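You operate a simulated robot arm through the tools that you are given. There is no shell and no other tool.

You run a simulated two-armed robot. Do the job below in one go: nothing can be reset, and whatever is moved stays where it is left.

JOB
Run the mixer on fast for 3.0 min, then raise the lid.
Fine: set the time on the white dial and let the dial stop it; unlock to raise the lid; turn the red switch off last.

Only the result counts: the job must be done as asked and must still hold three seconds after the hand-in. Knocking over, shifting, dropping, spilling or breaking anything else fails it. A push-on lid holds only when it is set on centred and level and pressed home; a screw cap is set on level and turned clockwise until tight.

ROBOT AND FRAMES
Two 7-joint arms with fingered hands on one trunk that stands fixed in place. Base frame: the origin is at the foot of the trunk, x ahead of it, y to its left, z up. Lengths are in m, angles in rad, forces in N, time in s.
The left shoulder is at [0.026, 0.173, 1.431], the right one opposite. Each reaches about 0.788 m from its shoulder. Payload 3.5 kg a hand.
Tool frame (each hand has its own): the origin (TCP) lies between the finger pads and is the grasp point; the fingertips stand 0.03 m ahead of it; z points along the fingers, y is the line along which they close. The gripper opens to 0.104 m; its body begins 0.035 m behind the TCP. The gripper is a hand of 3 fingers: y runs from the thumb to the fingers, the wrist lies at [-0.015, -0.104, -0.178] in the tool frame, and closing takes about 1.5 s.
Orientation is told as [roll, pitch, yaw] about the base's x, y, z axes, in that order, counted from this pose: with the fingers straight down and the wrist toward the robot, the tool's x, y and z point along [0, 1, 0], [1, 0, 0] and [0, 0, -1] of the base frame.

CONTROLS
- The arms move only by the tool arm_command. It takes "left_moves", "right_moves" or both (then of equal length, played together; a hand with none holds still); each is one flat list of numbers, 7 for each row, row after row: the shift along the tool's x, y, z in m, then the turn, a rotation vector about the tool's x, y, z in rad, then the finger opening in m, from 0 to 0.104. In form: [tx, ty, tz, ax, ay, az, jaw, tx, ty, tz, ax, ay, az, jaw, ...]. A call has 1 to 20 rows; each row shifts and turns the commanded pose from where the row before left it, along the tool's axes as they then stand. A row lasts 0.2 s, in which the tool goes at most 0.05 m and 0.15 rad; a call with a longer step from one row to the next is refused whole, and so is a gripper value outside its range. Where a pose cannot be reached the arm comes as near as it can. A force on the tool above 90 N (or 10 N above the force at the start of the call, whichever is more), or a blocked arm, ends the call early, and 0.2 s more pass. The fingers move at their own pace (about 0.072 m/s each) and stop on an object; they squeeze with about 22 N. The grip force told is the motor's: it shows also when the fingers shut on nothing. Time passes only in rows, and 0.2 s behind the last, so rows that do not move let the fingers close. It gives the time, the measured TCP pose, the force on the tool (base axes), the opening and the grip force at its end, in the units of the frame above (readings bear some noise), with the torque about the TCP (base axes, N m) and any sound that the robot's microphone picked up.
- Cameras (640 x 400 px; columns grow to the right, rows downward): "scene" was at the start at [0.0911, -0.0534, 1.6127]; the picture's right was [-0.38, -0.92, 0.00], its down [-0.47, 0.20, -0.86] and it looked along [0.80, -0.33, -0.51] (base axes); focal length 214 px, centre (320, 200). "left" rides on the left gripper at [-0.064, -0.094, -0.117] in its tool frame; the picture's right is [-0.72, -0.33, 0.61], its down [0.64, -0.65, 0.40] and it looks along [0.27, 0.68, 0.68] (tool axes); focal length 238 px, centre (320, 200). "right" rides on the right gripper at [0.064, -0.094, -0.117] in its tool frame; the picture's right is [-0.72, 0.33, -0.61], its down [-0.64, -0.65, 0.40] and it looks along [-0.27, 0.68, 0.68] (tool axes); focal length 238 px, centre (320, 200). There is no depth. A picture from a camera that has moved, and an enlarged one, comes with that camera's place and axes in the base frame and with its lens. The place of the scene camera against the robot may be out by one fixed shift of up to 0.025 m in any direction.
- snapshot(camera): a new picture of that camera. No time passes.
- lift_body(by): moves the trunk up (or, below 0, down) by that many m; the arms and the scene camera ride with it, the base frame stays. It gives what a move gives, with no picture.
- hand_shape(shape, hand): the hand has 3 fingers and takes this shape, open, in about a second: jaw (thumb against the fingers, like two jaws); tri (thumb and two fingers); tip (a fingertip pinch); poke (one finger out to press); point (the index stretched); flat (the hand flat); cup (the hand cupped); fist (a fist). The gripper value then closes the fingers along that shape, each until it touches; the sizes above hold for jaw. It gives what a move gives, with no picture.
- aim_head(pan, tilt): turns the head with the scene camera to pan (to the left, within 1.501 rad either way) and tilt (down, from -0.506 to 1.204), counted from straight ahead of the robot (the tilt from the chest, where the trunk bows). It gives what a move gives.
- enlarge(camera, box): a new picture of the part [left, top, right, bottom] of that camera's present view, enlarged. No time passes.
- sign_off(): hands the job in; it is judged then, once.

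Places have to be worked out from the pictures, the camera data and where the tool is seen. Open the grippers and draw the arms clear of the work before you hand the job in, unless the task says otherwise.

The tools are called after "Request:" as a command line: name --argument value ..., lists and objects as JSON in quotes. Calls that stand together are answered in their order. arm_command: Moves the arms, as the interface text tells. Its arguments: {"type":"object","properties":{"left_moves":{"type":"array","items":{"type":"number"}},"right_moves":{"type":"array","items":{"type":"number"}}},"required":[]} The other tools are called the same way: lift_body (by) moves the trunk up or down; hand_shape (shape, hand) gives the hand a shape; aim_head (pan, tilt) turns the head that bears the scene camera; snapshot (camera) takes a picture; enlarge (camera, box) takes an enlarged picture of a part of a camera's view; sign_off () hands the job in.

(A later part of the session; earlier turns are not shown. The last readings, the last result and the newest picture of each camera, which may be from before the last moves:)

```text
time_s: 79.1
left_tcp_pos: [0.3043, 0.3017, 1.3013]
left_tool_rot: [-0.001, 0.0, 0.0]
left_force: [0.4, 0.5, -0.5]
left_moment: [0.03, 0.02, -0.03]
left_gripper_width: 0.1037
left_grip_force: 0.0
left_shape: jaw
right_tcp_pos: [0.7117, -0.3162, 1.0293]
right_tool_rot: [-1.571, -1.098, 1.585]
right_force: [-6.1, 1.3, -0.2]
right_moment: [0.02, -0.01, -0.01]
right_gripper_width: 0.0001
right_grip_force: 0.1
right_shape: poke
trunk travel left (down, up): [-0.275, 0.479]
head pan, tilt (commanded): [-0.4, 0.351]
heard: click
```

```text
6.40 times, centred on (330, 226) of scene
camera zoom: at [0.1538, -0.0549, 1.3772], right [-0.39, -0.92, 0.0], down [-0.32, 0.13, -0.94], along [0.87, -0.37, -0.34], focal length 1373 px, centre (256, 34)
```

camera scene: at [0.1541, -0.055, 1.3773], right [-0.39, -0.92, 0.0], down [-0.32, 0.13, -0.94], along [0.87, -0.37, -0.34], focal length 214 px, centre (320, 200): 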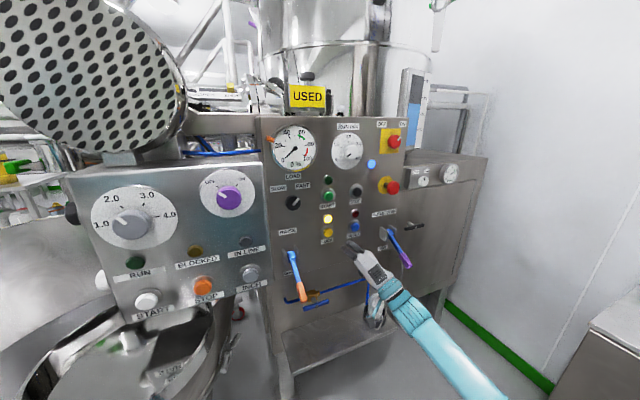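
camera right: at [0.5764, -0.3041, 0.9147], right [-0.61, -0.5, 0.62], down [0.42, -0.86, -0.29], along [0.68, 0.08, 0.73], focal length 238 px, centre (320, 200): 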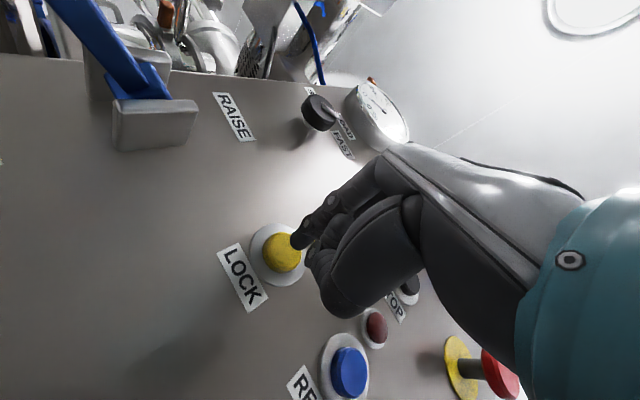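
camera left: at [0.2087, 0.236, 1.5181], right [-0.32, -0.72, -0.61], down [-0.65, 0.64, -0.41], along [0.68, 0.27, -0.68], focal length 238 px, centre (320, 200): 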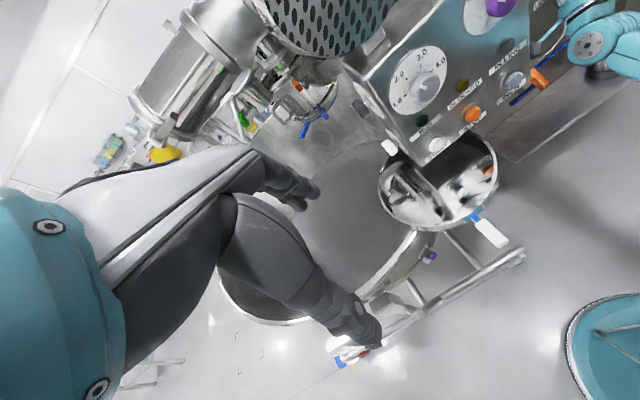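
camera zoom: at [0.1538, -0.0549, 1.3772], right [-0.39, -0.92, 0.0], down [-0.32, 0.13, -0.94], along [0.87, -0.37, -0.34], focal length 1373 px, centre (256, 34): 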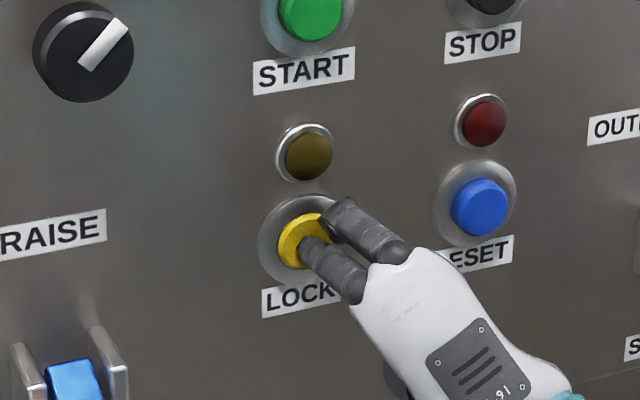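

The lock lamp went out with a click: the lid is unlocked. I draw back, turn the hand so the jaws close sideways (az about -1.57) and take the jaw shape for the RAISE lever.

Request:
arm_command --right_moves '[0, 0, -0.04, 0, 0, 0, 0, 0, 0, -0.05, 0, 0, 0, 0, 0, 0, -0.05, 0, 0, 0, 0, 0, 0, -0.02, 0, 0, 0, 0, 0, 0, 0, 0, 0, -0.1375, 0, 0, 0, 0, 0, 0, -0.1375, 0, 0, 0, 0, 0, 0, -0.1375, 0, 0, 0, 0, 0, 0, -0.1375, 0, 0, 0, 0, 0, 0, -0.1375, 0, 0, 0, 0, 0, 0, -0.1375, 0, 0, 0, 0, 0, 0, -0.1375, 0, 0, 0, 0, 0, 0, -0.1375, 0]'

Request:
hand_shape --hand "right" --shape "jaw"

Request:
snapshot --camera "scene"

Request:
enlarge --camera "scene" --box '[250, 215, 370, 290]'

Request:
enlarge --camera "scene" --box '[250, 240, 346, 300]'

Request:
snapshot --camera "right"

```text
time_s: 81.7
left_tcp_pos: [0.3054, 0.3009, 1.3014]
left_tool_rot: [0.002, -0.002, 0.0]
left_force: [0.2, 0.4, 0.1]
left_moment: [0.01, -0.03, 0.03]
left_gripper_width: 0.1037
left_grip_force: 0.0
left_shape: jaw
right_tcp_pos: [0.5527, -0.3199, 1.0294]
right_tool_rot: [-1.569, 0.004, 1.586]
right_force: [0.2, 0.1, 1.3]
right_moment: [-0.01, 0.01, 0.0]
right_gripper_width: 0.0
right_grip_force: 0.0
right_shape: poke
trunk travel left (down, up): [-0.275, 0.479]
head pan, tilt (commanded): [-0.4, 0.351]
```

```text
time_s: 82.6
left_tcp_pos: [0.3046, 0.301, 1.3016]
left_tool_rot: [-0.001, 0.001, 0.002]
left_force: [-0.4, -0.5, -0.7]
left_moment: [-0.01, 0.0, 0.0]
left_gripper_width: 0.1036
left_grip_force: 0.1
left_shape: jaw
right_tcp_pos: [0.5528, -0.3193, 1.0291]
right_tool_rot: [-1.568, -0.001, 1.585]
right_force: [-0.8, 0.6, -0.4]
right_moment: [-0.01, 0.0, 0.0]
right_gripper_width: 0.1039
right_grip_force: 0.1
right_shape: jaw
trunk travel left (down, up): [-0.275, 0.479]
head pan, tilt (commanded): [-0.4, 0.351]
```

```text
taken
camera scene: at [0.1547, -0.055, 1.3771], right [-0.39, -0.92, 0.0], down [-0.32, 0.13, -0.94], along [0.86, -0.37, -0.34], focal length 214 px, centre (320, 200)
```

scene: 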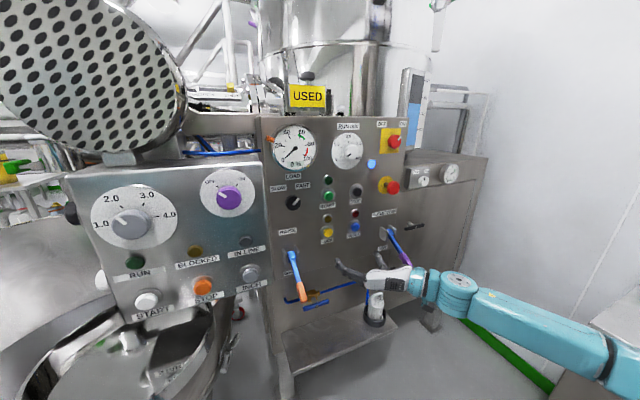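

```text
5.33 times, centred on (310, 252) of scene
camera zoom: at [0.1547, -0.055, 1.3771], right [-0.39, -0.92, 0.0], down [-0.32, 0.13, -0.94], along [0.86, -0.37, -0.34], focal length 1144 px, centre (373, -80)
```

zoom: 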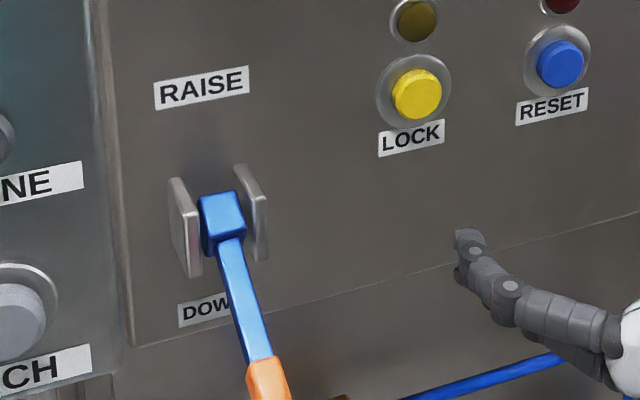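

```text
6.67 times, centred on (298, 270) of scene
camera zoom: at [0.1547, -0.055, 1.3771], right [-0.39, -0.92, 0.0], down [-0.32, 0.13, -0.94], along [0.86, -0.37, -0.34], focal length 1430 px, centre (467, -267)
```

zoom: 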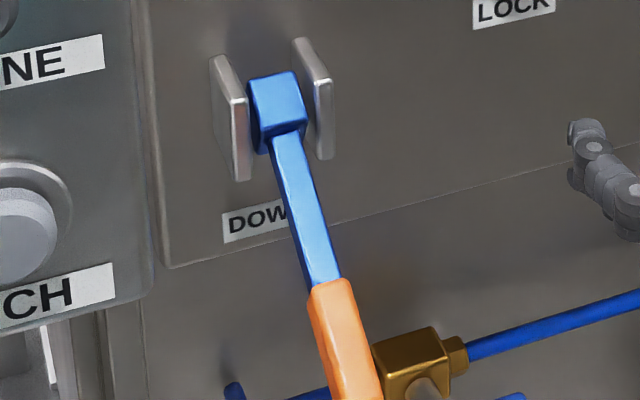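

```text
taken
camera right: at [0.4372, -0.4148, 0.965], right [-0.62, 0.32, 0.72], down [0.41, -0.65, 0.64], along [0.67, 0.69, 0.27], focal length 238 px, centre (320, 200)
```

right: 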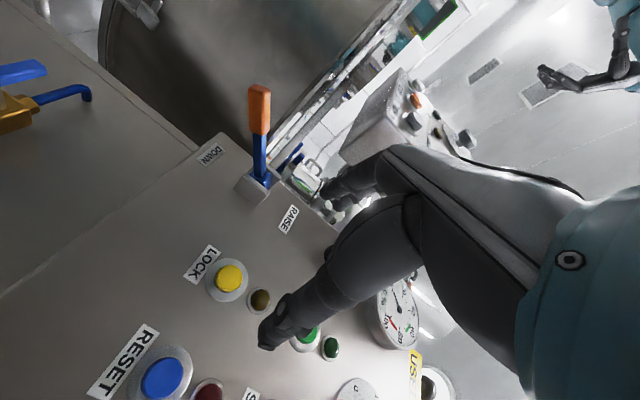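

The handle of the RAISE lever runs from about [0.651, -0.177, 0.937] to its end at [0.600, -0.177, 0.909]. I move the hand behind it, jaws half open, at [0.53, -0.177, 0.923].

Request:
arm_command --right_moves '[0.0265, 0.0356, -0.005, 0.0142, 0, 0, 0.07, 0.0265, 0.0356, -0.005, 0, 0, 0, 0.07, 0.0265, 0.0356, -0.005, 0, 0, 0, 0.07, 0.0265, 0.0356, -0.005, 0, 0, 0, 0.07]'

Request:
snapshot --camera "scene"

Request:
enlarge --camera "scene" --box '[250, 230, 378, 310]'

Request:
snapshot --camera "right"

```text
time_s: 83.6
left_tcp_pos: [0.3047, 0.3008, 1.3023]
left_tool_rot: [-0.001, 0.0, 0.0]
left_force: [-0.4, -0.6, -0.3]
left_moment: [0.0, -0.01, 0.0]
left_gripper_width: 0.1035
left_grip_force: 0.0
left_shape: jaw
right_tcp_pos: [0.5332, -0.178, 0.9229]
right_tool_rot: [-1.573, 0.004, 1.568]
right_force: [0.0, 0.0, 0.4]
right_moment: [0.01, -0.05, -0.01]
right_gripper_width: 0.0703
right_grip_force: 0.0
right_shape: jaw
trunk travel left (down, up): [-0.275, 0.479]
head pan, tilt (commanded): [-0.4, 0.351]
```

```text
taken
camera scene: at [0.1548, -0.0548, 1.3771], right [-0.39, -0.92, 0.0], down [-0.32, 0.13, -0.94], along [0.86, -0.37, -0.34], focal length 214 px, centre (320, 200)
```

scene: 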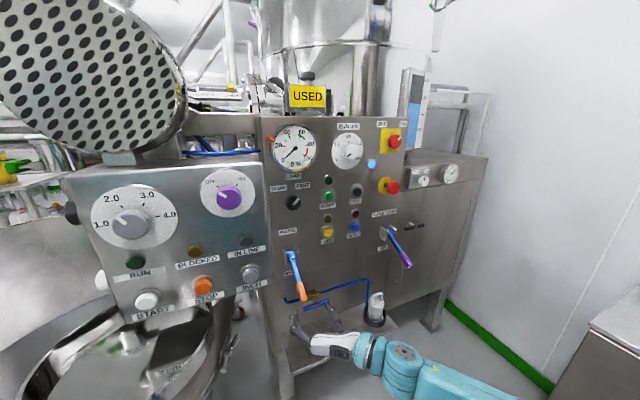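

```text
5.00 times, centred on (314, 270) of scene
camera zoom: at [0.1548, -0.0548, 1.3771], right [-0.39, -0.92, 0.0], down [-0.32, 0.13, -0.94], along [0.86, -0.37, -0.34], focal length 1072 px, centre (350, -150)
```

zoom: 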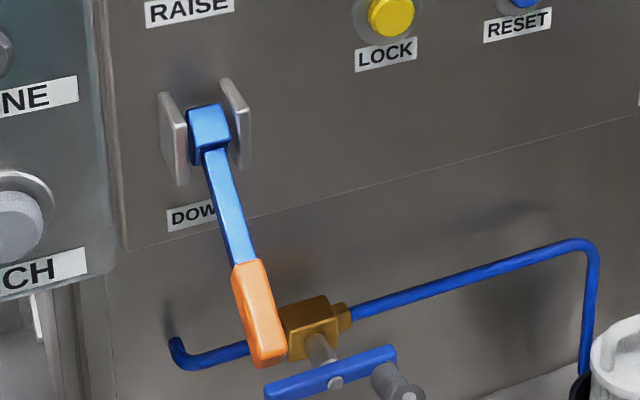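

```text
taken
camera right: at [0.4158, -0.2716, 0.8588], right [-0.61, 0.33, 0.72], down [0.4, -0.65, 0.64], along [0.68, 0.68, 0.27], focal length 238 px, centre (320, 200)
```

right: 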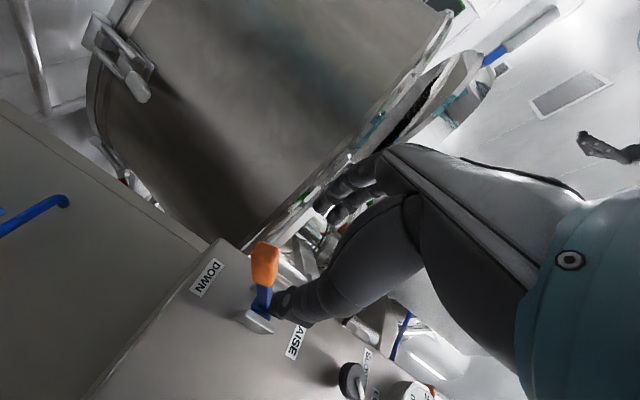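

The lever lies in line with the opened jaws. I advance so the handle comes between the fingers (TCP to x 0.613) and close on it.

Request:
arm_command --right_moves '[0, 0, 0.04, 0, 0, 0, 0.07, 0, 0.0005, 0.04, 0, 0, 0, 0.07, 0, 0, 0, 0, 0, 0, 0.04, 0, 0, 0, 0, 0, 0, 0.01, 0, 0, 0, 0, 0, 0, 0.0, 0, 0, 0, 0, 0, 0, 0.0, 0, 0, 0, 0, 0, 0, 0.0]'

Request:
enlarge --camera "scene" --box '[250, 230, 378, 310]'

Request:
snapshot --camera "right"

```text
time_s: 85.2
left_tcp_pos: [0.3058, 0.301, 1.3019]
left_tool_rot: [0.0, 0.0, 0.001]
left_force: [-0.6, -0.7, -0.3]
left_moment: [-0.02, 0.01, 0.03]
left_gripper_width: 0.1038
left_grip_force: 0.1
left_shape: jaw
right_tcp_pos: [0.6133, -0.1774, 0.9235]
right_tool_rot: [-1.568, 0.003, 1.571]
right_force: [3.4, 1.3, 1.4]
right_moment: [-0.01, -0.05, 0.04]
right_gripper_width: 0.014
right_grip_force: 21.9
right_shape: jaw
trunk travel left (down, up): [-0.275, 0.479]
head pan, tilt (commanded): [-0.4, 0.351]
```

```text
5.00 times, centred on (314, 270) of scene
camera zoom: at [0.1549, -0.0548, 1.3771], right [-0.39, -0.92, 0.0], down [-0.32, 0.13, -0.94], along [0.86, -0.37, -0.34], focal length 1072 px, centre (350, -150)
```

zoom: 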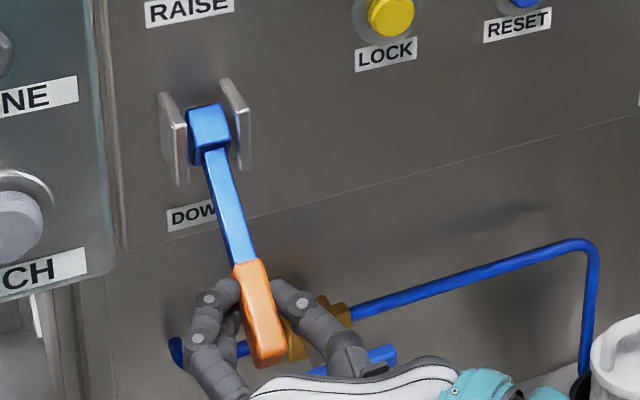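

```text
taken
camera right: at [0.4959, -0.2707, 0.8592], right [-0.61, 0.33, 0.72], down [0.4, -0.65, 0.64], along [0.68, 0.68, 0.27], focal length 238 px, centre (320, 200)
```

right: 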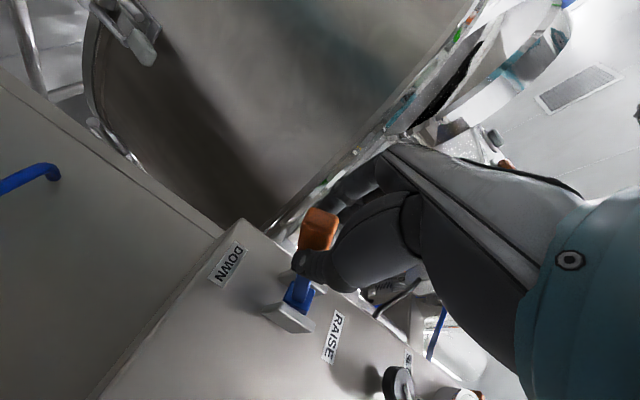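

The handle is held (14 mm). I swing it up along its arc about the pivot near [0.715, -0.176, 0.975].

Request:
arm_command --right_moves '[-0.0164, 0, -0.0067, 0, 0, 0, 0, -0.0174, 0, -0.0042, 0, 0, 0, 0, -0.0178, 0, -0.0014, 0, 0, 0, 0, -0.0178, 0, 0.0014, 0, 0, 0, 0]'

Request:
enlarge --camera "scene" --box '[250, 220, 378, 300]'

Request:
snapshot --camera "right"

```text
time_s: 86.2
left_tcp_pos: [0.3036, 0.3007, 1.3015]
left_tool_rot: [0.001, 0.002, 0.0]
left_force: [0.3, -0.4, 0.5]
left_moment: [0.02, 0.05, -0.01]
left_gripper_width: 0.1039
left_grip_force: 0.1
left_shape: jaw
right_tcp_pos: [0.5998, -0.1779, 0.9929]
right_tool_rot: [-1.572, 0.001, 1.571]
right_force: [-12.0, -1.4, -0.7]
right_moment: [0.02, 0.23, -0.03]
right_gripper_width: 0.0142
right_grip_force: 22.5
right_shape: jaw
trunk travel left (down, up): [-0.275, 0.479]
head pan, tilt (commanded): [-0.4, 0.351]
```

```text
5.00 times, centred on (314, 260) of scene
camera zoom: at [0.1532, -0.0552, 1.3774], right [-0.39, -0.92, 0.0], down [-0.32, 0.13, -0.94], along [0.87, -0.37, -0.34], focal length 1072 px, centre (350, -100)
```

zoom: 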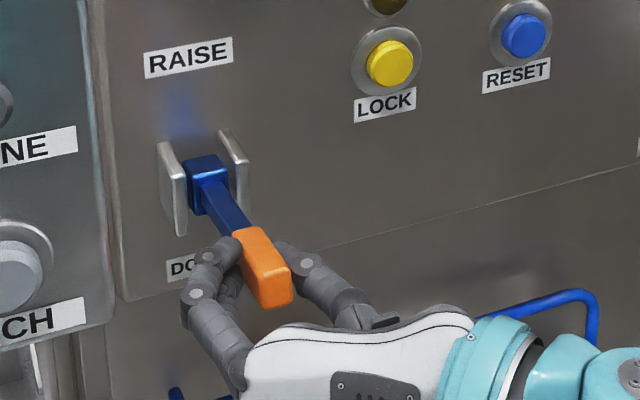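

```text
taken
camera right: at [0.484, -0.2703, 0.9297], right [-0.61, 0.33, 0.72], down [0.4, -0.65, 0.64], along [0.68, 0.68, 0.27], focal length 238 px, centre (320, 200)
```

right: 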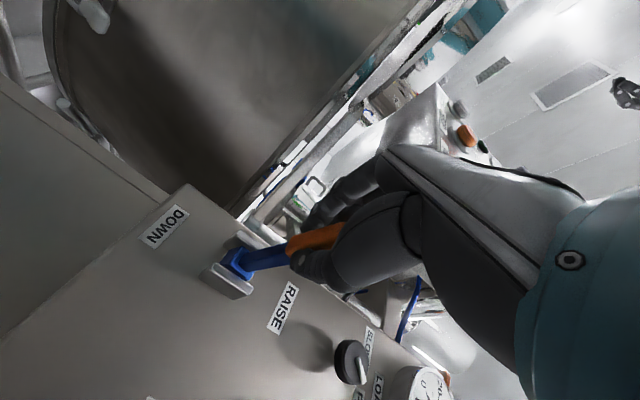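

The lever follows and is now about level. I carry it on upwards.

Request:
arm_command --right_moves '[-0.0174, 0, 0.001, 0, 0, 0, 0, -0.017, 0, 0.004, 0, 0, 0, 0, -0.016, 0, 0.006, 0, 0, 0, 0]'

Request:
enlarge --camera "scene" --box '[250, 210, 378, 290]'

Request:
snapshot --camera "scene"

```text
time_s: 87.0
left_tcp_pos: [0.3069, 0.3008, 1.3014]
left_tool_rot: [-0.001, 0.002, 0.002]
left_force: [0.3, -0.1, -0.1]
left_moment: [0.02, -0.01, 0.02]
left_gripper_width: 0.1037
left_grip_force: 0.1
left_shape: jaw
right_tcp_pos: [0.6112, -0.1772, 1.037]
right_tool_rot: [-1.559, 0.001, 1.569]
right_force: [-9.8, -3.3, -19.3]
right_moment: [-0.17, 0.54, -0.06]
right_gripper_width: 0.0143
right_grip_force: 22.3
right_shape: jaw
trunk travel left (down, up): [-0.275, 0.479]
head pan, tilt (commanded): [-0.4, 0.351]
```

```text
5.00 times, centred on (314, 250) of scene
camera zoom: at [0.1554, -0.0559, 1.3767], right [-0.39, -0.92, 0.0], down [-0.32, 0.13, -0.94], along [0.86, -0.37, -0.34], focal length 1072 px, centre (350, -50)
```

zoom: 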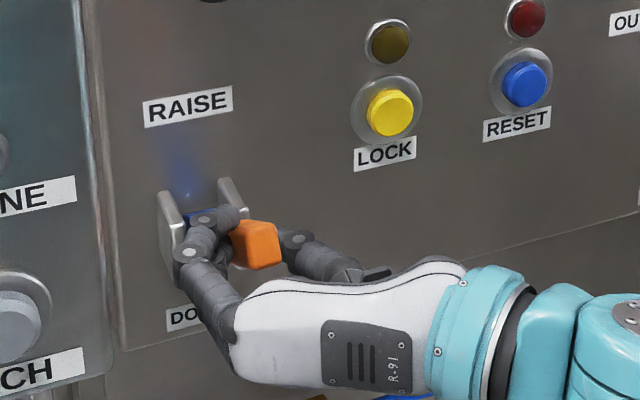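

```text
taken
camera scene: at [0.1554, -0.0559, 1.3767], right [-0.39, -0.92, 0.0], down [-0.32, 0.13, -0.94], along [0.86, -0.37, -0.34], focal length 214 px, centre (320, 200)
```

scene: 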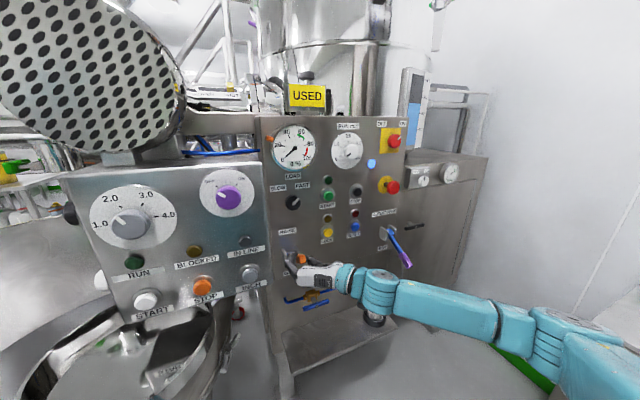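

A downward force of 19 N shows that the lever is near its upper stop. I press up a little more, hold it there for a second, and look up at the lid.

Request:
arm_command --right_moves '[-0.008, 0, 0.003, 0, 0, 0, 0, -0.004, 0, 0.002, 0, 0, 0, 0, 0, 0, 0, 0, 0, 0, 0, 0, 0, 0, 0, 0, 0, 0]'

Request:
aim_head --pan -0.35 --tilt -0.1

Request:
snapshot --camera "scene"

Request:
snapshot --camera "right"

```text
time_s: 88.0
left_tcp_pos: [0.3053, 0.3014, 1.3024]
left_tool_rot: [0.0, 0.0, 0.001]
left_force: [0.3, -0.6, -1.2]
left_moment: [0.0, 0.01, -0.01]
left_gripper_width: 0.1038
left_grip_force: 0.0
left_shape: jaw
right_tcp_pos: [0.6178, -0.1764, 1.0566]
right_tool_rot: [-1.572, 0.001, 1.571]
right_force: [-0.4, -1.2, 3.2]
right_moment: [-0.05, -0.03, 0.0]
right_gripper_width: 0.0118
right_grip_force: 21.9
right_shape: jaw
trunk travel left (down, up): [-0.275, 0.479]
head pan, tilt (commanded): [-0.4, 0.351]
```

```text
time_s: 88.9
left_tcp_pos: [0.3044, 0.3003, 1.3024]
left_tool_rot: [0.0, -0.002, 0.0]
left_force: [-0.4, 0.0, 0.4]
left_moment: [-0.01, -0.01, -0.03]
left_gripper_width: 0.1037
left_grip_force: 0.0
left_shape: jaw
right_tcp_pos: [0.6181, -0.1768, 1.0555]
right_tool_rot: [-1.569, 0.002, 1.571]
right_force: [-0.1, -2.3, 3.4]
right_moment: [-0.04, 0.01, 0.05]
right_gripper_width: 0.0116
right_grip_force: 21.7
right_shape: jaw
trunk travel left (down, up): [-0.275, 0.479]
head pan, tilt (commanded): [-0.351, -0.099]
```

```text
taken
camera scene: at [0.1503, -0.0488, 1.4184], right [-0.34, -0.94, 0.0], down [0.09, -0.03, -1.0], along [0.93, -0.34, 0.1], focal length 214 px, centre (320, 200)
```

scene: 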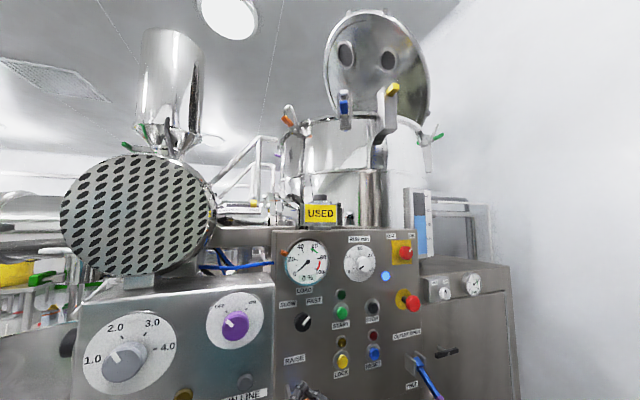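

```text
taken
camera right: at [0.5003, -0.2706, 0.9909], right [-0.61, 0.33, 0.72], down [0.4, -0.65, 0.64], along [0.68, 0.68, 0.27], focal length 238 px, centre (320, 200)
```

right: 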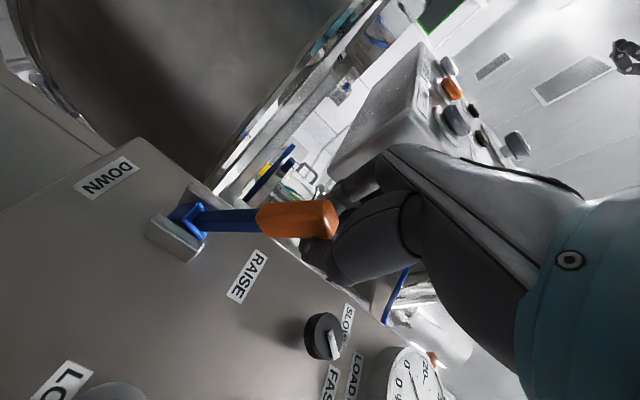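

The lid is swinging open. I hold for two more seconds and look again to see whether it is fully up.

Request:
arm_command --right_moves '[0, 0, 0, 0, 0, 0, 0, 0, 0, 0, 0, 0, 0, 0, 0, 0, 0, 0, 0, 0, 0, 0, 0, 0, 0, 0, 0, 0, 0, 0, 0, 0, 0, 0, 0, 0, 0, 0, 0, 0, 0, 0, 0, 0, 0, 0, 0, 0, 0, 0, 0, 0, 0, 0, 0, 0, 0, 0, 0, 0, 0, 0, 0, 0, 0, 0, 0, 0, 0, 0]'

Request:
snapshot --camera "scene"

Request:
enlarge --camera "right" --box '[120, 130, 400, 305]'

```text
time_s: 91.1
left_tcp_pos: [0.3046, 0.3011, 1.3017]
left_tool_rot: [0.0, -0.001, 0.002]
left_force: [0.2, -0.3, -0.4]
left_moment: [-0.03, 0.03, -0.01]
left_gripper_width: 0.1038
left_grip_force: 0.0
left_shape: jaw
right_tcp_pos: [0.6172, -0.1779, 1.0548]
right_tool_rot: [-1.567, 0.0, 1.572]
right_force: [-0.6, -1.7, 2.4]
right_moment: [-0.07, 0.0, -0.02]
right_gripper_width: 0.0117
right_grip_force: 22.5
right_shape: jaw
trunk travel left (down, up): [-0.275, 0.479]
head pan, tilt (commanded): [-0.351, -0.099]
```

```text
taken
camera scene: at [0.1503, -0.0488, 1.4184], right [-0.34, -0.94, 0.0], down [0.09, -0.03, -0.99], along [0.93, -0.34, 0.1], focal length 214 px, centre (320, 200)
```

scene: 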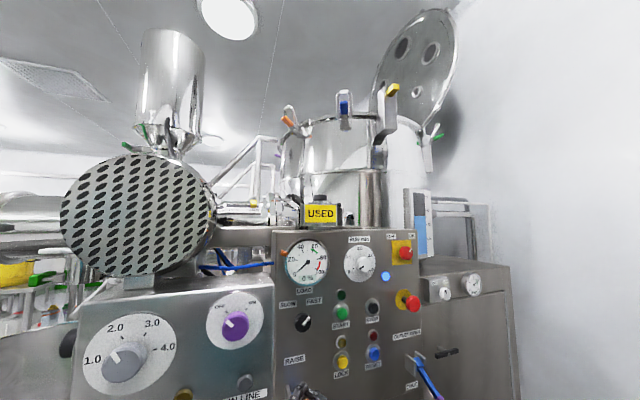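

```text
2.29 times, centred on (260, 218) of right
camera zoom: at [0.5004, -0.2706, 0.9909], right [-0.61, 0.33, 0.72], down [0.4, -0.65, 0.64], along [0.68, 0.68, 0.27], focal length 545 px, centre (457, 160)
```

zoom: 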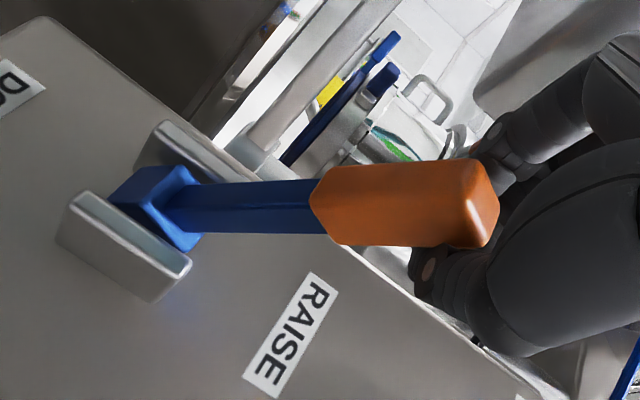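

The lid is still opening and the lever stands at about +30°, its RAISE stop. I open the jaws and draw the hand straight back from the lever.

Request:
arm_command --right_moves '[0, 0, 0, 0, 0, 0, 0.04, 0, 0, 0, 0, 0, 0, 0.07, 0, 0, 0, 0, 0, 0, 0.07, 0, 0, -0.03, 0, 0, 0, 0.07, 0, 0, -0.04, 0, 0, 0, 0.07, 0, 0, -0.03, 0, 0, 0, 0.07, 0, -0.04, 0, 0, 0, 0, 0.07, 0, -0.04, 0, 0, 0, 0, 0.07]'

Request:
snapshot --camera "scene"

Request:
snapshot --camera "right"

```text
time_s: 92.9
left_tcp_pos: [0.3054, 0.3004, 1.3006]
left_tool_rot: [-0.002, 0.0, 0.0]
left_force: [-1.1, -0.7, 0.1]
left_moment: [-0.01, 0.05, -0.05]
left_gripper_width: 0.1037
left_grip_force: 0.1
left_shape: jaw
right_tcp_pos: [0.5168, -0.2561, 1.0539]
right_tool_rot: [-1.57, 0.003, 1.57]
right_force: [0.7, 0.1, 0.5]
right_moment: [-0.05, 0.01, 0.04]
right_gripper_width: 0.0697
right_grip_force: 0.1
right_shape: jaw
trunk travel left (down, up): [-0.275, 0.479]
head pan, tilt (commanded): [-0.351, -0.099]
```

```text
taken
camera scene: at [0.1504, -0.0488, 1.4184], right [-0.34, -0.94, 0.0], down [0.09, -0.03, -0.99], along [0.93, -0.34, 0.1], focal length 214 px, centre (320, 200)
```

scene: 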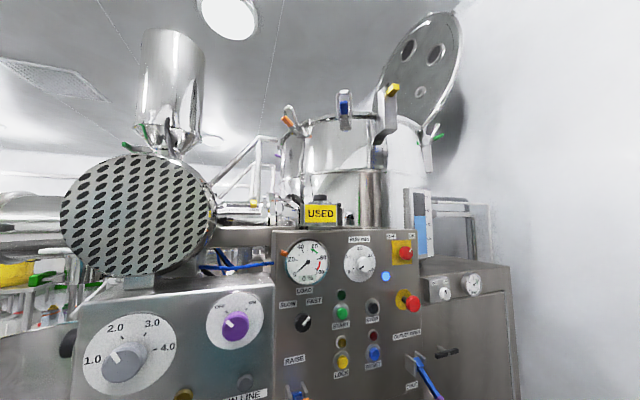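

```text
taken
camera right: at [0.4006, -0.3501, 0.9909], right [-0.61, 0.33, 0.72], down [0.41, -0.65, 0.64], along [0.68, 0.68, 0.27], focal length 238 px, centre (320, 200)
```

right: 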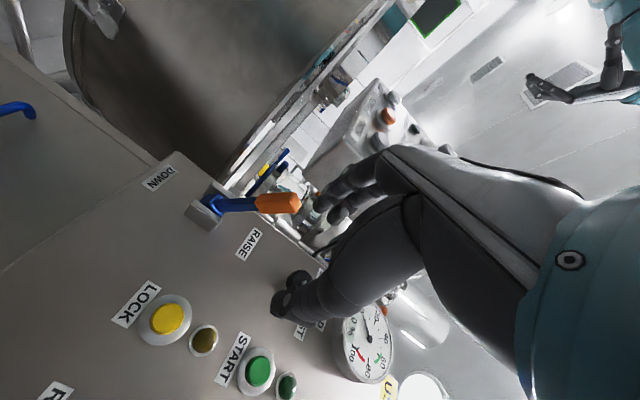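

The lever stays up and the lid is wide open. I zoom in on the panel to check the lamps and the red switch.

Request:
enlarge --camera "scene" --box '[280, 230, 440, 330]'

Request:
enlarge --camera "scene" --box '[280, 0, 480, 125]'

```text
4.00 times, centred on (360, 280) of scene
camera zoom: at [0.1504, -0.0488, 1.4184], right [-0.34, -0.94, 0.0], down [0.09, -0.03, -0.99], along [0.93, -0.34, 0.1], focal length 858 px, centre (160, -120)
```

zoom: 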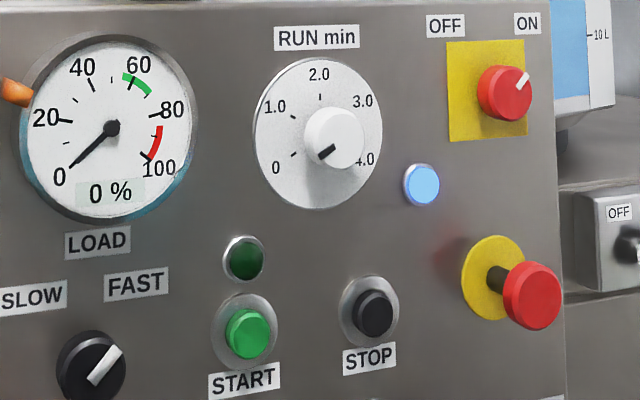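

```text
3.20 times, centred on (380, 62) of scene
camera zoom: at [0.1504, -0.0488, 1.4184], right [-0.34, -0.94, 0.0], down [0.09, -0.03, -0.99], along [0.93, -0.34, 0.1], focal length 686 px, centre (128, 640)
```

zoom: 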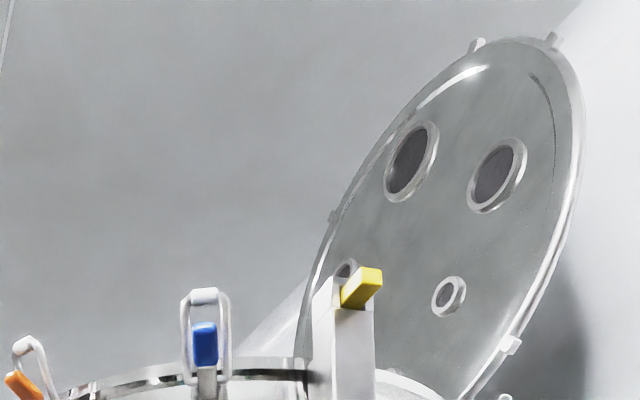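

Power lamp is still lit, the run lamp is off and the lid stands fully open, leaning back. Last comes the red switch (about [0.715, -0.528, 1.32]); I move the hand in front of it, well back at x 0.54, clear of the emergency stop below.

Request:
arm_command --right_moves '[-0.02956, -0.02933, 0.0026, 0, 0, 0, 0.07, -0.02956, -0.02933, 0.0026, 0, 0, 0, 0.07, -0.02956, -0.02933, 0.0026, 0, 0, 0, 0.07, -0.02956, -0.02933, 0.0026, 0, 0, 0, 0.07, -0.02956, -0.02933, 0.0026, 0, 0, 0, 0.08, -0.02956, -0.02933, 0.0026, 0, 0, 0, 0.08, -0.02956, -0.02933, 0.0026, 0, 0, 0, 0.08, -0.02956, -0.02933, 0.0026, 0, 0, 0, 0.09, -0.02956, -0.02933, 0.0026, 0, 0, 0, 0.09, 0, 0, 0, 0, 0, 0.1386, 0.09, 0, 0, 0, 0, 0, 0.1386, 0.09, 0, 0, 0, 0, 0, 0.1386, 0.09, 0, 0, 0, 0, 0, 0.1386, 0.09, 0, 0, 0, 0, 0, 0.1386, 0.09, 0, 0, 0, 0, 0, 0.1386, 0.09, 0, 0, 0, 0, 0, 0.1386, 0.09]'

Request:
aim_head --pan -0.6 --tilt 0.15

Request:
snapshot --camera "scene"

Request:
snapshot --camera "right"

```text
time_s: 96.3
left_tcp_pos: [0.3057, 0.3011, 1.3012]
left_tool_rot: [-0.001, 0.0, 0.0]
left_force: [-0.7, -0.7, 0.3]
left_moment: [0.01, 0.02, -0.02]
left_gripper_width: 0.1036
left_grip_force: 0.1
left_shape: jaw
right_tcp_pos: [0.542, -0.5196, 1.3232]
right_tool_rot: [-1.569, -0.97, 1.57]
right_force: [0.4, -0.1, -0.4]
right_moment: [0.03, -0.01, 0.02]
right_gripper_width: 0.0897
right_grip_force: 0.1
right_shape: jaw
trunk travel left (down, up): [-0.275, 0.479]
head pan, tilt (commanded): [-0.351, -0.099]
```

```text
time_s: 97.1
left_tcp_pos: [0.3057, 0.3002, 1.3016]
left_tool_rot: [-0.001, 0.0, -0.001]
left_force: [-0.3, -1.0, -0.3]
left_moment: [0.0, 0.01, -0.01]
left_gripper_width: 0.1037
left_grip_force: 0.1
left_shape: jaw
right_tcp_pos: [0.5405, -0.5196, 1.3218]
right_tool_rot: [-1.569, -0.967, 1.567]
right_force: [-1.0, 0.3, 0.3]
right_moment: [0.0, 0.02, -0.02]
right_gripper_width: 0.09
right_grip_force: 0.0
right_shape: jaw
trunk travel left (down, up): [-0.275, 0.479]
head pan, tilt (commanded): [-0.6, 0.15]
```

```text
taken
camera scene: at [0.1455, -0.0711, 1.3959], right [-0.56, -0.83, 0.0], down [-0.12, 0.08, -0.99], along [0.82, -0.56, -0.15], focal length 214 px, centre (320, 200)
```

scene: 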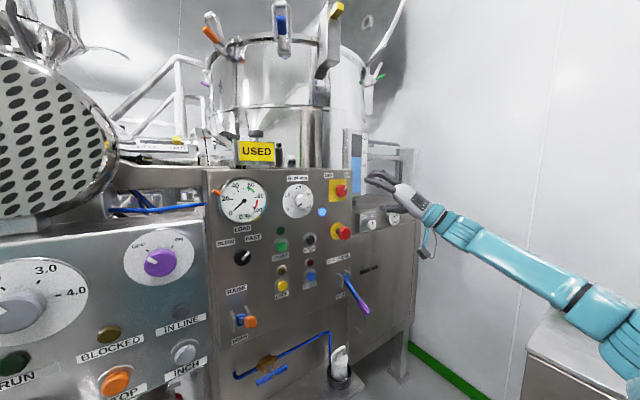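

```text
taken
camera right: at [0.4243, -0.52, 1.2076], right [-0.61, -0.41, 0.68], down [0.4, -0.9, -0.17], along [0.68, 0.17, 0.71], focal length 238 px, centre (320, 200)
```

right: 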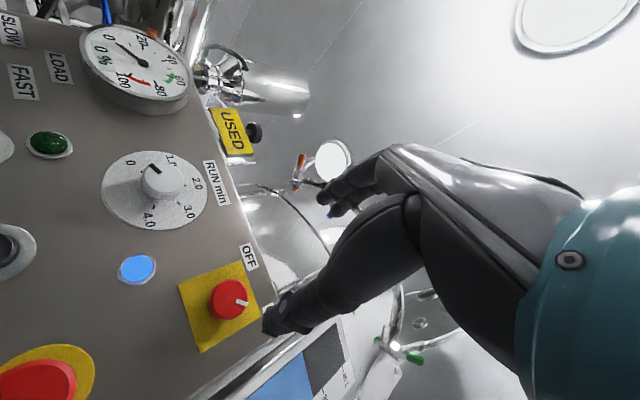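

I enlarge both views of the red switch to fix its axis and depth.

Request:
enlarge --camera "right" --box '[160, 240, 288, 320]'

Request:
enlarge --camera "scene" --box '[300, 165, 380, 215]'

```text
5.00 times, centred on (224, 280) of right
camera zoom: at [0.4243, -0.52, 1.2076], right [-0.61, -0.41, 0.68], down [0.4, -0.9, -0.17], along [0.68, 0.17, 0.71], focal length 1192 px, centre (800, -200)
```

zoom: 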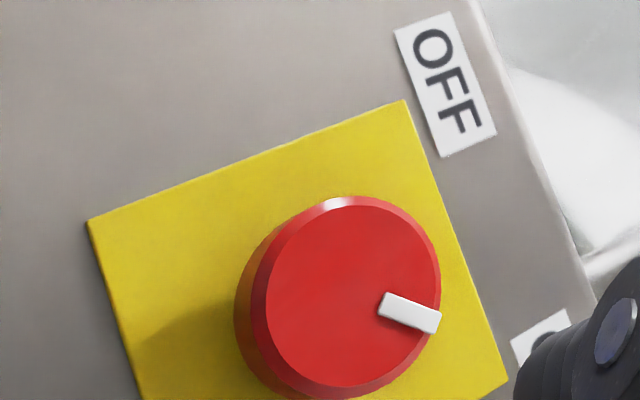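

```text
8.00 times, centred on (340, 190) of scene
camera zoom: at [0.1455, -0.0711, 1.3959], right [-0.56, -0.83, 0.0], down [-0.12, 0.08, -0.99], along [0.82, -0.56, -0.15], focal length 1716 px, centre (160, 280)
```

zoom: 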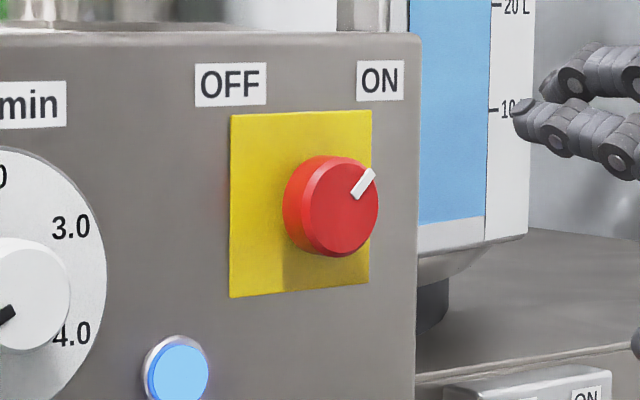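

Both views put the switch's face centre at about [0.713, -0.5345, 1.315]. I line up on that axis and move in with the jaws open, keeping above the emergency stop.

Request:
arm_command --right_moves '[-0.0079, -0.0139, 0, 0, 0, 0, 0.09, 0, 0, 0.045, 0, 0, 0, 0.09, 0, 0, 0.045, 0, 0, 0, 0.09, 0, 0, 0.035, 0, 0, 0, 0.09, 0, 0, 0.025, 0, 0, 0, 0.09]'

Request:
enlarge --camera "scene" --box '[280, 150, 408, 230]'

Request:
snapshot --camera "right"

```text
time_s: 98.3
left_tcp_pos: [0.3051, 0.3027, 1.301]
left_tool_rot: [-0.003, 0.002, 0.001]
left_force: [-0.4, 0.0, 0.3]
left_moment: [-0.01, -0.03, 0.01]
left_gripper_width: 0.1037
left_grip_force: 0.0
left_shape: jaw
right_tcp_pos: [0.6924, -0.5319, 1.3151]
right_tool_rot: [-1.568, -0.964, 1.569]
right_force: [0.3, 0.0, 0.0]
right_moment: [0.02, 0.01, 0.02]
right_gripper_width: 0.0899
right_grip_force: 0.2
right_shape: jaw
trunk travel left (down, up): [-0.275, 0.479]
head pan, tilt (commanded): [-0.6, 0.15]
```

```text
5.00 times, centred on (344, 190) of scene
camera zoom: at [0.1455, -0.0701, 1.3958], right [-0.57, -0.82, 0.0], down [-0.12, 0.08, -0.99], along [0.82, -0.56, -0.15], focal length 1072 px, centre (200, 250)
```

zoom: 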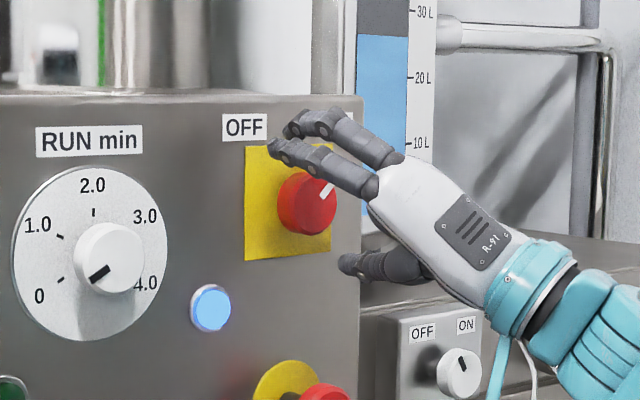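

```text
taken
camera right: at [0.5755, -0.5329, 1.2011], right [-0.61, -0.41, 0.68], down [0.41, -0.9, -0.17], along [0.68, 0.17, 0.71], focal length 238 px, centre (320, 200)
```

right: 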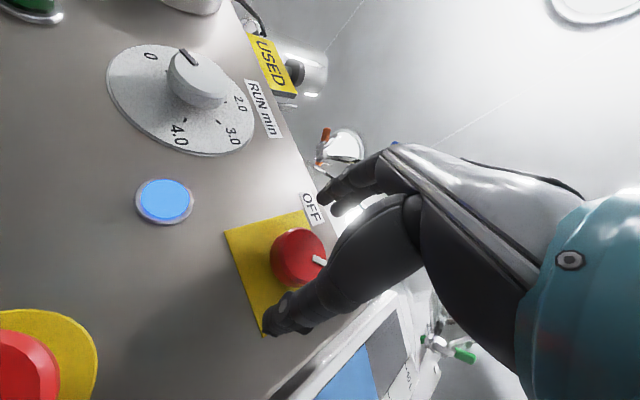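

The switch knob is between the fingers and thumb. I advance 11 mm more and close on it.

Request:
arm_command --right_moves '[0, 0, 0.011, 0, 0, 0, 0.09, 0, 0, 0, 0, 0, 0, 0.06, 0, 0, 0, 0, 0, 0, 0.03, 0, 0, 0, 0, 0, 0, 0.0, 0, 0, 0, 0, 0, 0, 0.0, 0, 0, 0, 0, 0, 0, 0.0]'

Request:
enlarge --camera "scene" --box '[280, 150, 408, 230]'

Request:
snapshot --camera "right"

```text
time_s: 99.7
left_tcp_pos: [0.3048, 0.301, 1.302]
left_tool_rot: [0.002, 0.002, 0.0]
left_force: [0.1, 0.0, -0.5]
left_moment: [0.01, 0.01, -0.01]
left_gripper_width: 0.1039
left_grip_force: 0.1
left_shape: jaw
right_tcp_pos: [0.7026, -0.534, 1.3141]
right_tool_rot: [-1.568, -0.969, 1.566]
right_force: [0.6, -1.3, -1.4]
right_moment: [-0.04, 0.02, -0.03]
right_gripper_width: 0.0372
right_grip_force: 21.9
right_shape: jaw
trunk travel left (down, up): [-0.275, 0.479]
head pan, tilt (commanded): [-0.6, 0.15]
```

```text
5.00 times, centred on (344, 190) of scene
camera zoom: at [0.1456, -0.0714, 1.3958], right [-0.57, -0.82, 0.0], down [-0.12, 0.08, -0.99], along [0.82, -0.56, -0.15], focal length 1072 px, centre (200, 250)
```

zoom: 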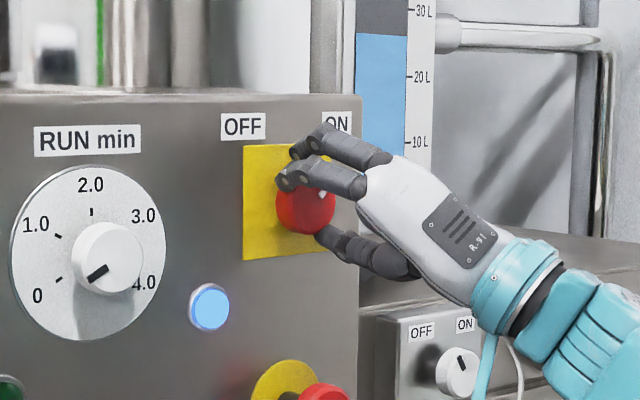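

```text
taken
camera right: at [0.5854, -0.5335, 1.2001], right [-0.61, -0.41, 0.68], down [0.4, -0.9, -0.18], along [0.68, 0.17, 0.71], focal length 238 px, centre (320, 200)
```

right: 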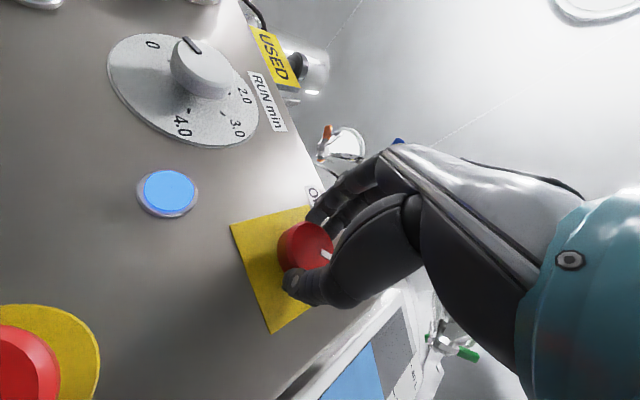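

Well gripped (37 mm, small forces). I turn the switch anticlockwise towards OFF by 1.44 rad.

Request:
arm_command --right_moves '[0, 0, 0, 0, 0, -0.12, 0.0, 0, 0, 0, 0, 0, -0.12, 0.0, 0, 0, 0, 0, 0, -0.12, 0.0, 0, 0, 0, 0, 0, -0.12, 0.0, 0, 0, 0, 0, 0, -0.12, 0.0, 0, 0, 0, 0, 0, -0.12, 0.0, 0, 0, 0, 0, 0, -0.12, 0.0, 0, 0, 0, 0, 0, -0.12, 0.0, 0, 0, 0, 0, 0, -0.12, 0.0, 0, 0, 0, 0, 0, -0.12, 0.0, 0, 0, 0, 0, 0, -0.12, 0.0, 0, 0, 0, 0, 0, -0.12, 0.0]'

Request:
enlarge --camera "scene" --box '[280, 150, 408, 230]'

Request:
snapshot --camera "right"

Request:
snapshot --camera "scene"

```text
time_s: 102.3
left_tcp_pos: [0.3053, 0.3011, 1.3023]
left_tool_rot: [0.001, 0.0, 0.001]
left_force: [-0.5, -0.3, -0.8]
left_moment: [0.0, 0.0, -0.01]
left_gripper_width: 0.1036
left_grip_force: 0.1
left_shape: jaw
right_tcp_pos: [0.6761, -0.4984, 1.3132]
right_tool_rot: [-1.569, 0.474, 1.573]
right_force: [0.4, -0.6, 0.0]
right_moment: [0.0, 0.03, 0.01]
right_gripper_width: 0.0256
right_grip_force: 22.2
right_shape: jaw
right hand out of reach, approached as far as the arm can: row 1, 2, 3, 4, 5, 6, 7, 9
trunk travel left (down, up): [-0.275, 0.479]
head pan, tilt (commanded): [-0.6, 0.15]
```

```text
5.00 times, centred on (344, 190) of scene
camera zoom: at [0.1454, -0.0708, 1.3958], right [-0.57, -0.82, 0.0], down [-0.12, 0.08, -0.99], along [0.82, -0.56, -0.15], focal length 1072 px, centre (200, 250)
```

zoom: 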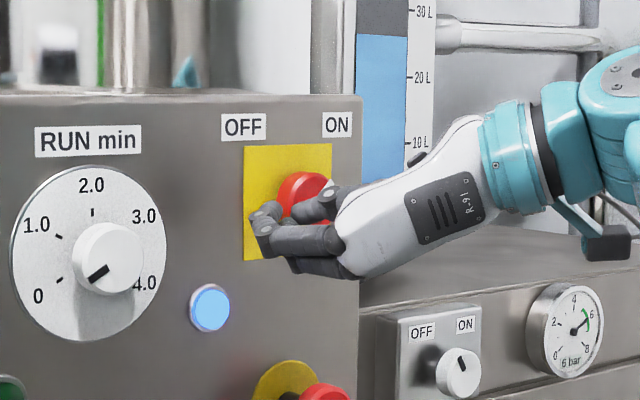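

```text
taken
camera right: at [0.5598, -0.6104, 1.2995], right [-0.61, 0.62, 0.49], down [0.41, -0.29, 0.87], along [0.68, 0.73, -0.07], focal length 238 px, centre (320, 200)
```

right: 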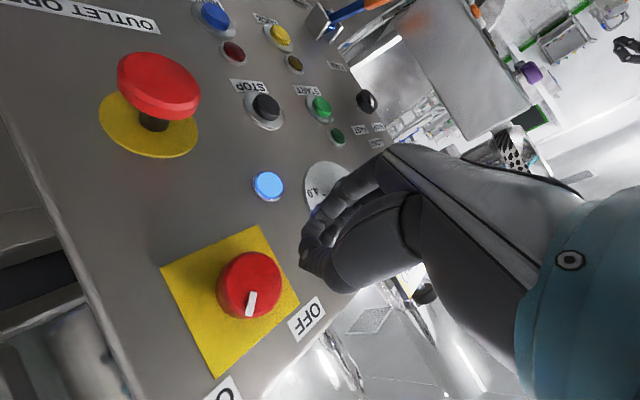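

```text
taken
camera scene: at [0.1454, -0.0708, 1.3958], right [-0.57, -0.82, 0.0], down [-0.12, 0.08, -0.99], along [0.82, -0.56, -0.15], focal length 214 px, centre (320, 200)
```

scene: 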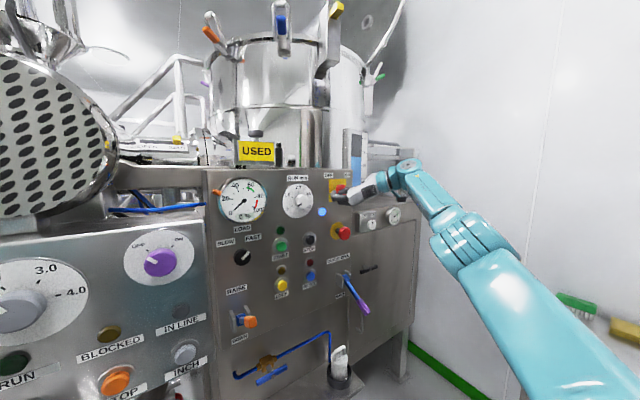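

The arm ran out of reach with the wrist on the right side and slipped off the knob; nothing else was touched and the power lamp is still lit. I back off straight and look at the switch.

Request:
arm_command --right_moves '[0, 0, -0.04, 0, 0, 0, 0.0, 0, 0, -0.04, 0, 0, 0, 0.0, 0, 0, -0.04, 0, 0, 0, 0.0]'

Request:
enlarge --camera "right" --box '[160, 200, 352, 320]'

Request:
enlarge --camera "scene" --box '[280, 150, 408, 230]'

```text
time_s: 103.1
left_tcp_pos: [0.3042, 0.3004, 1.3016]
left_tool_rot: [0.0, 0.0, 0.0]
left_force: [-0.1, 0.1, -0.5]
left_moment: [-0.04, 0.0, 0.0]
left_gripper_width: 0.1038
left_grip_force: 0.0
left_shape: jaw
right_tcp_pos: [0.5553, -0.4991, 1.3127]
right_tool_rot: [-1.569, 0.473, 1.572]
right_force: [0.9, 0.5, 0.1]
right_moment: [-0.02, 0.02, 0.0]
right_gripper_width: 0.0256
right_grip_force: 22.1
right_shape: jaw
trunk travel left (down, up): [-0.275, 0.479]
head pan, tilt (commanded): [-0.6, 0.15]
```

```text
3.33 times, centred on (256, 260) of right
camera zoom: at [0.438, -0.611, 1.2991], right [-0.61, 0.62, 0.49], down [0.4, -0.29, 0.87], along [0.68, 0.73, -0.07], focal length 794 px, centre (533, 0)
```

zoom: 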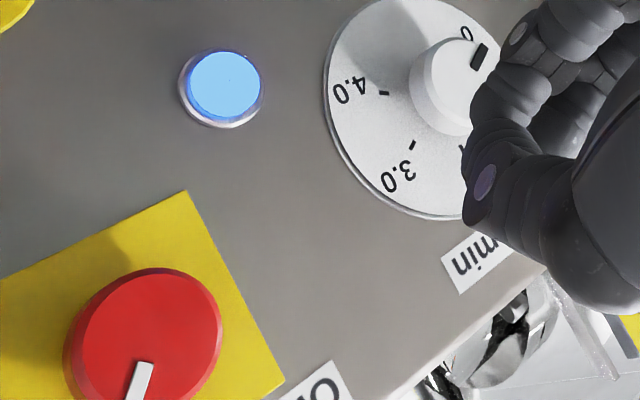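

```text
5.00 times, centred on (344, 190) of scene
camera zoom: at [0.1443, -0.0715, 1.396], right [-0.57, -0.82, 0.0], down [-0.12, 0.08, -0.99], along [0.82, -0.56, -0.15], focal length 1072 px, centre (200, 250)
```

zoom: 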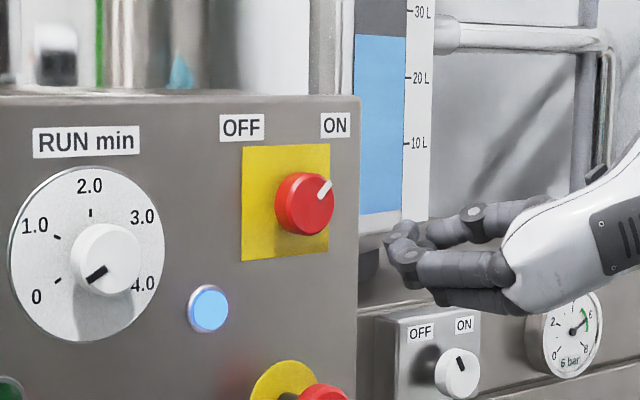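

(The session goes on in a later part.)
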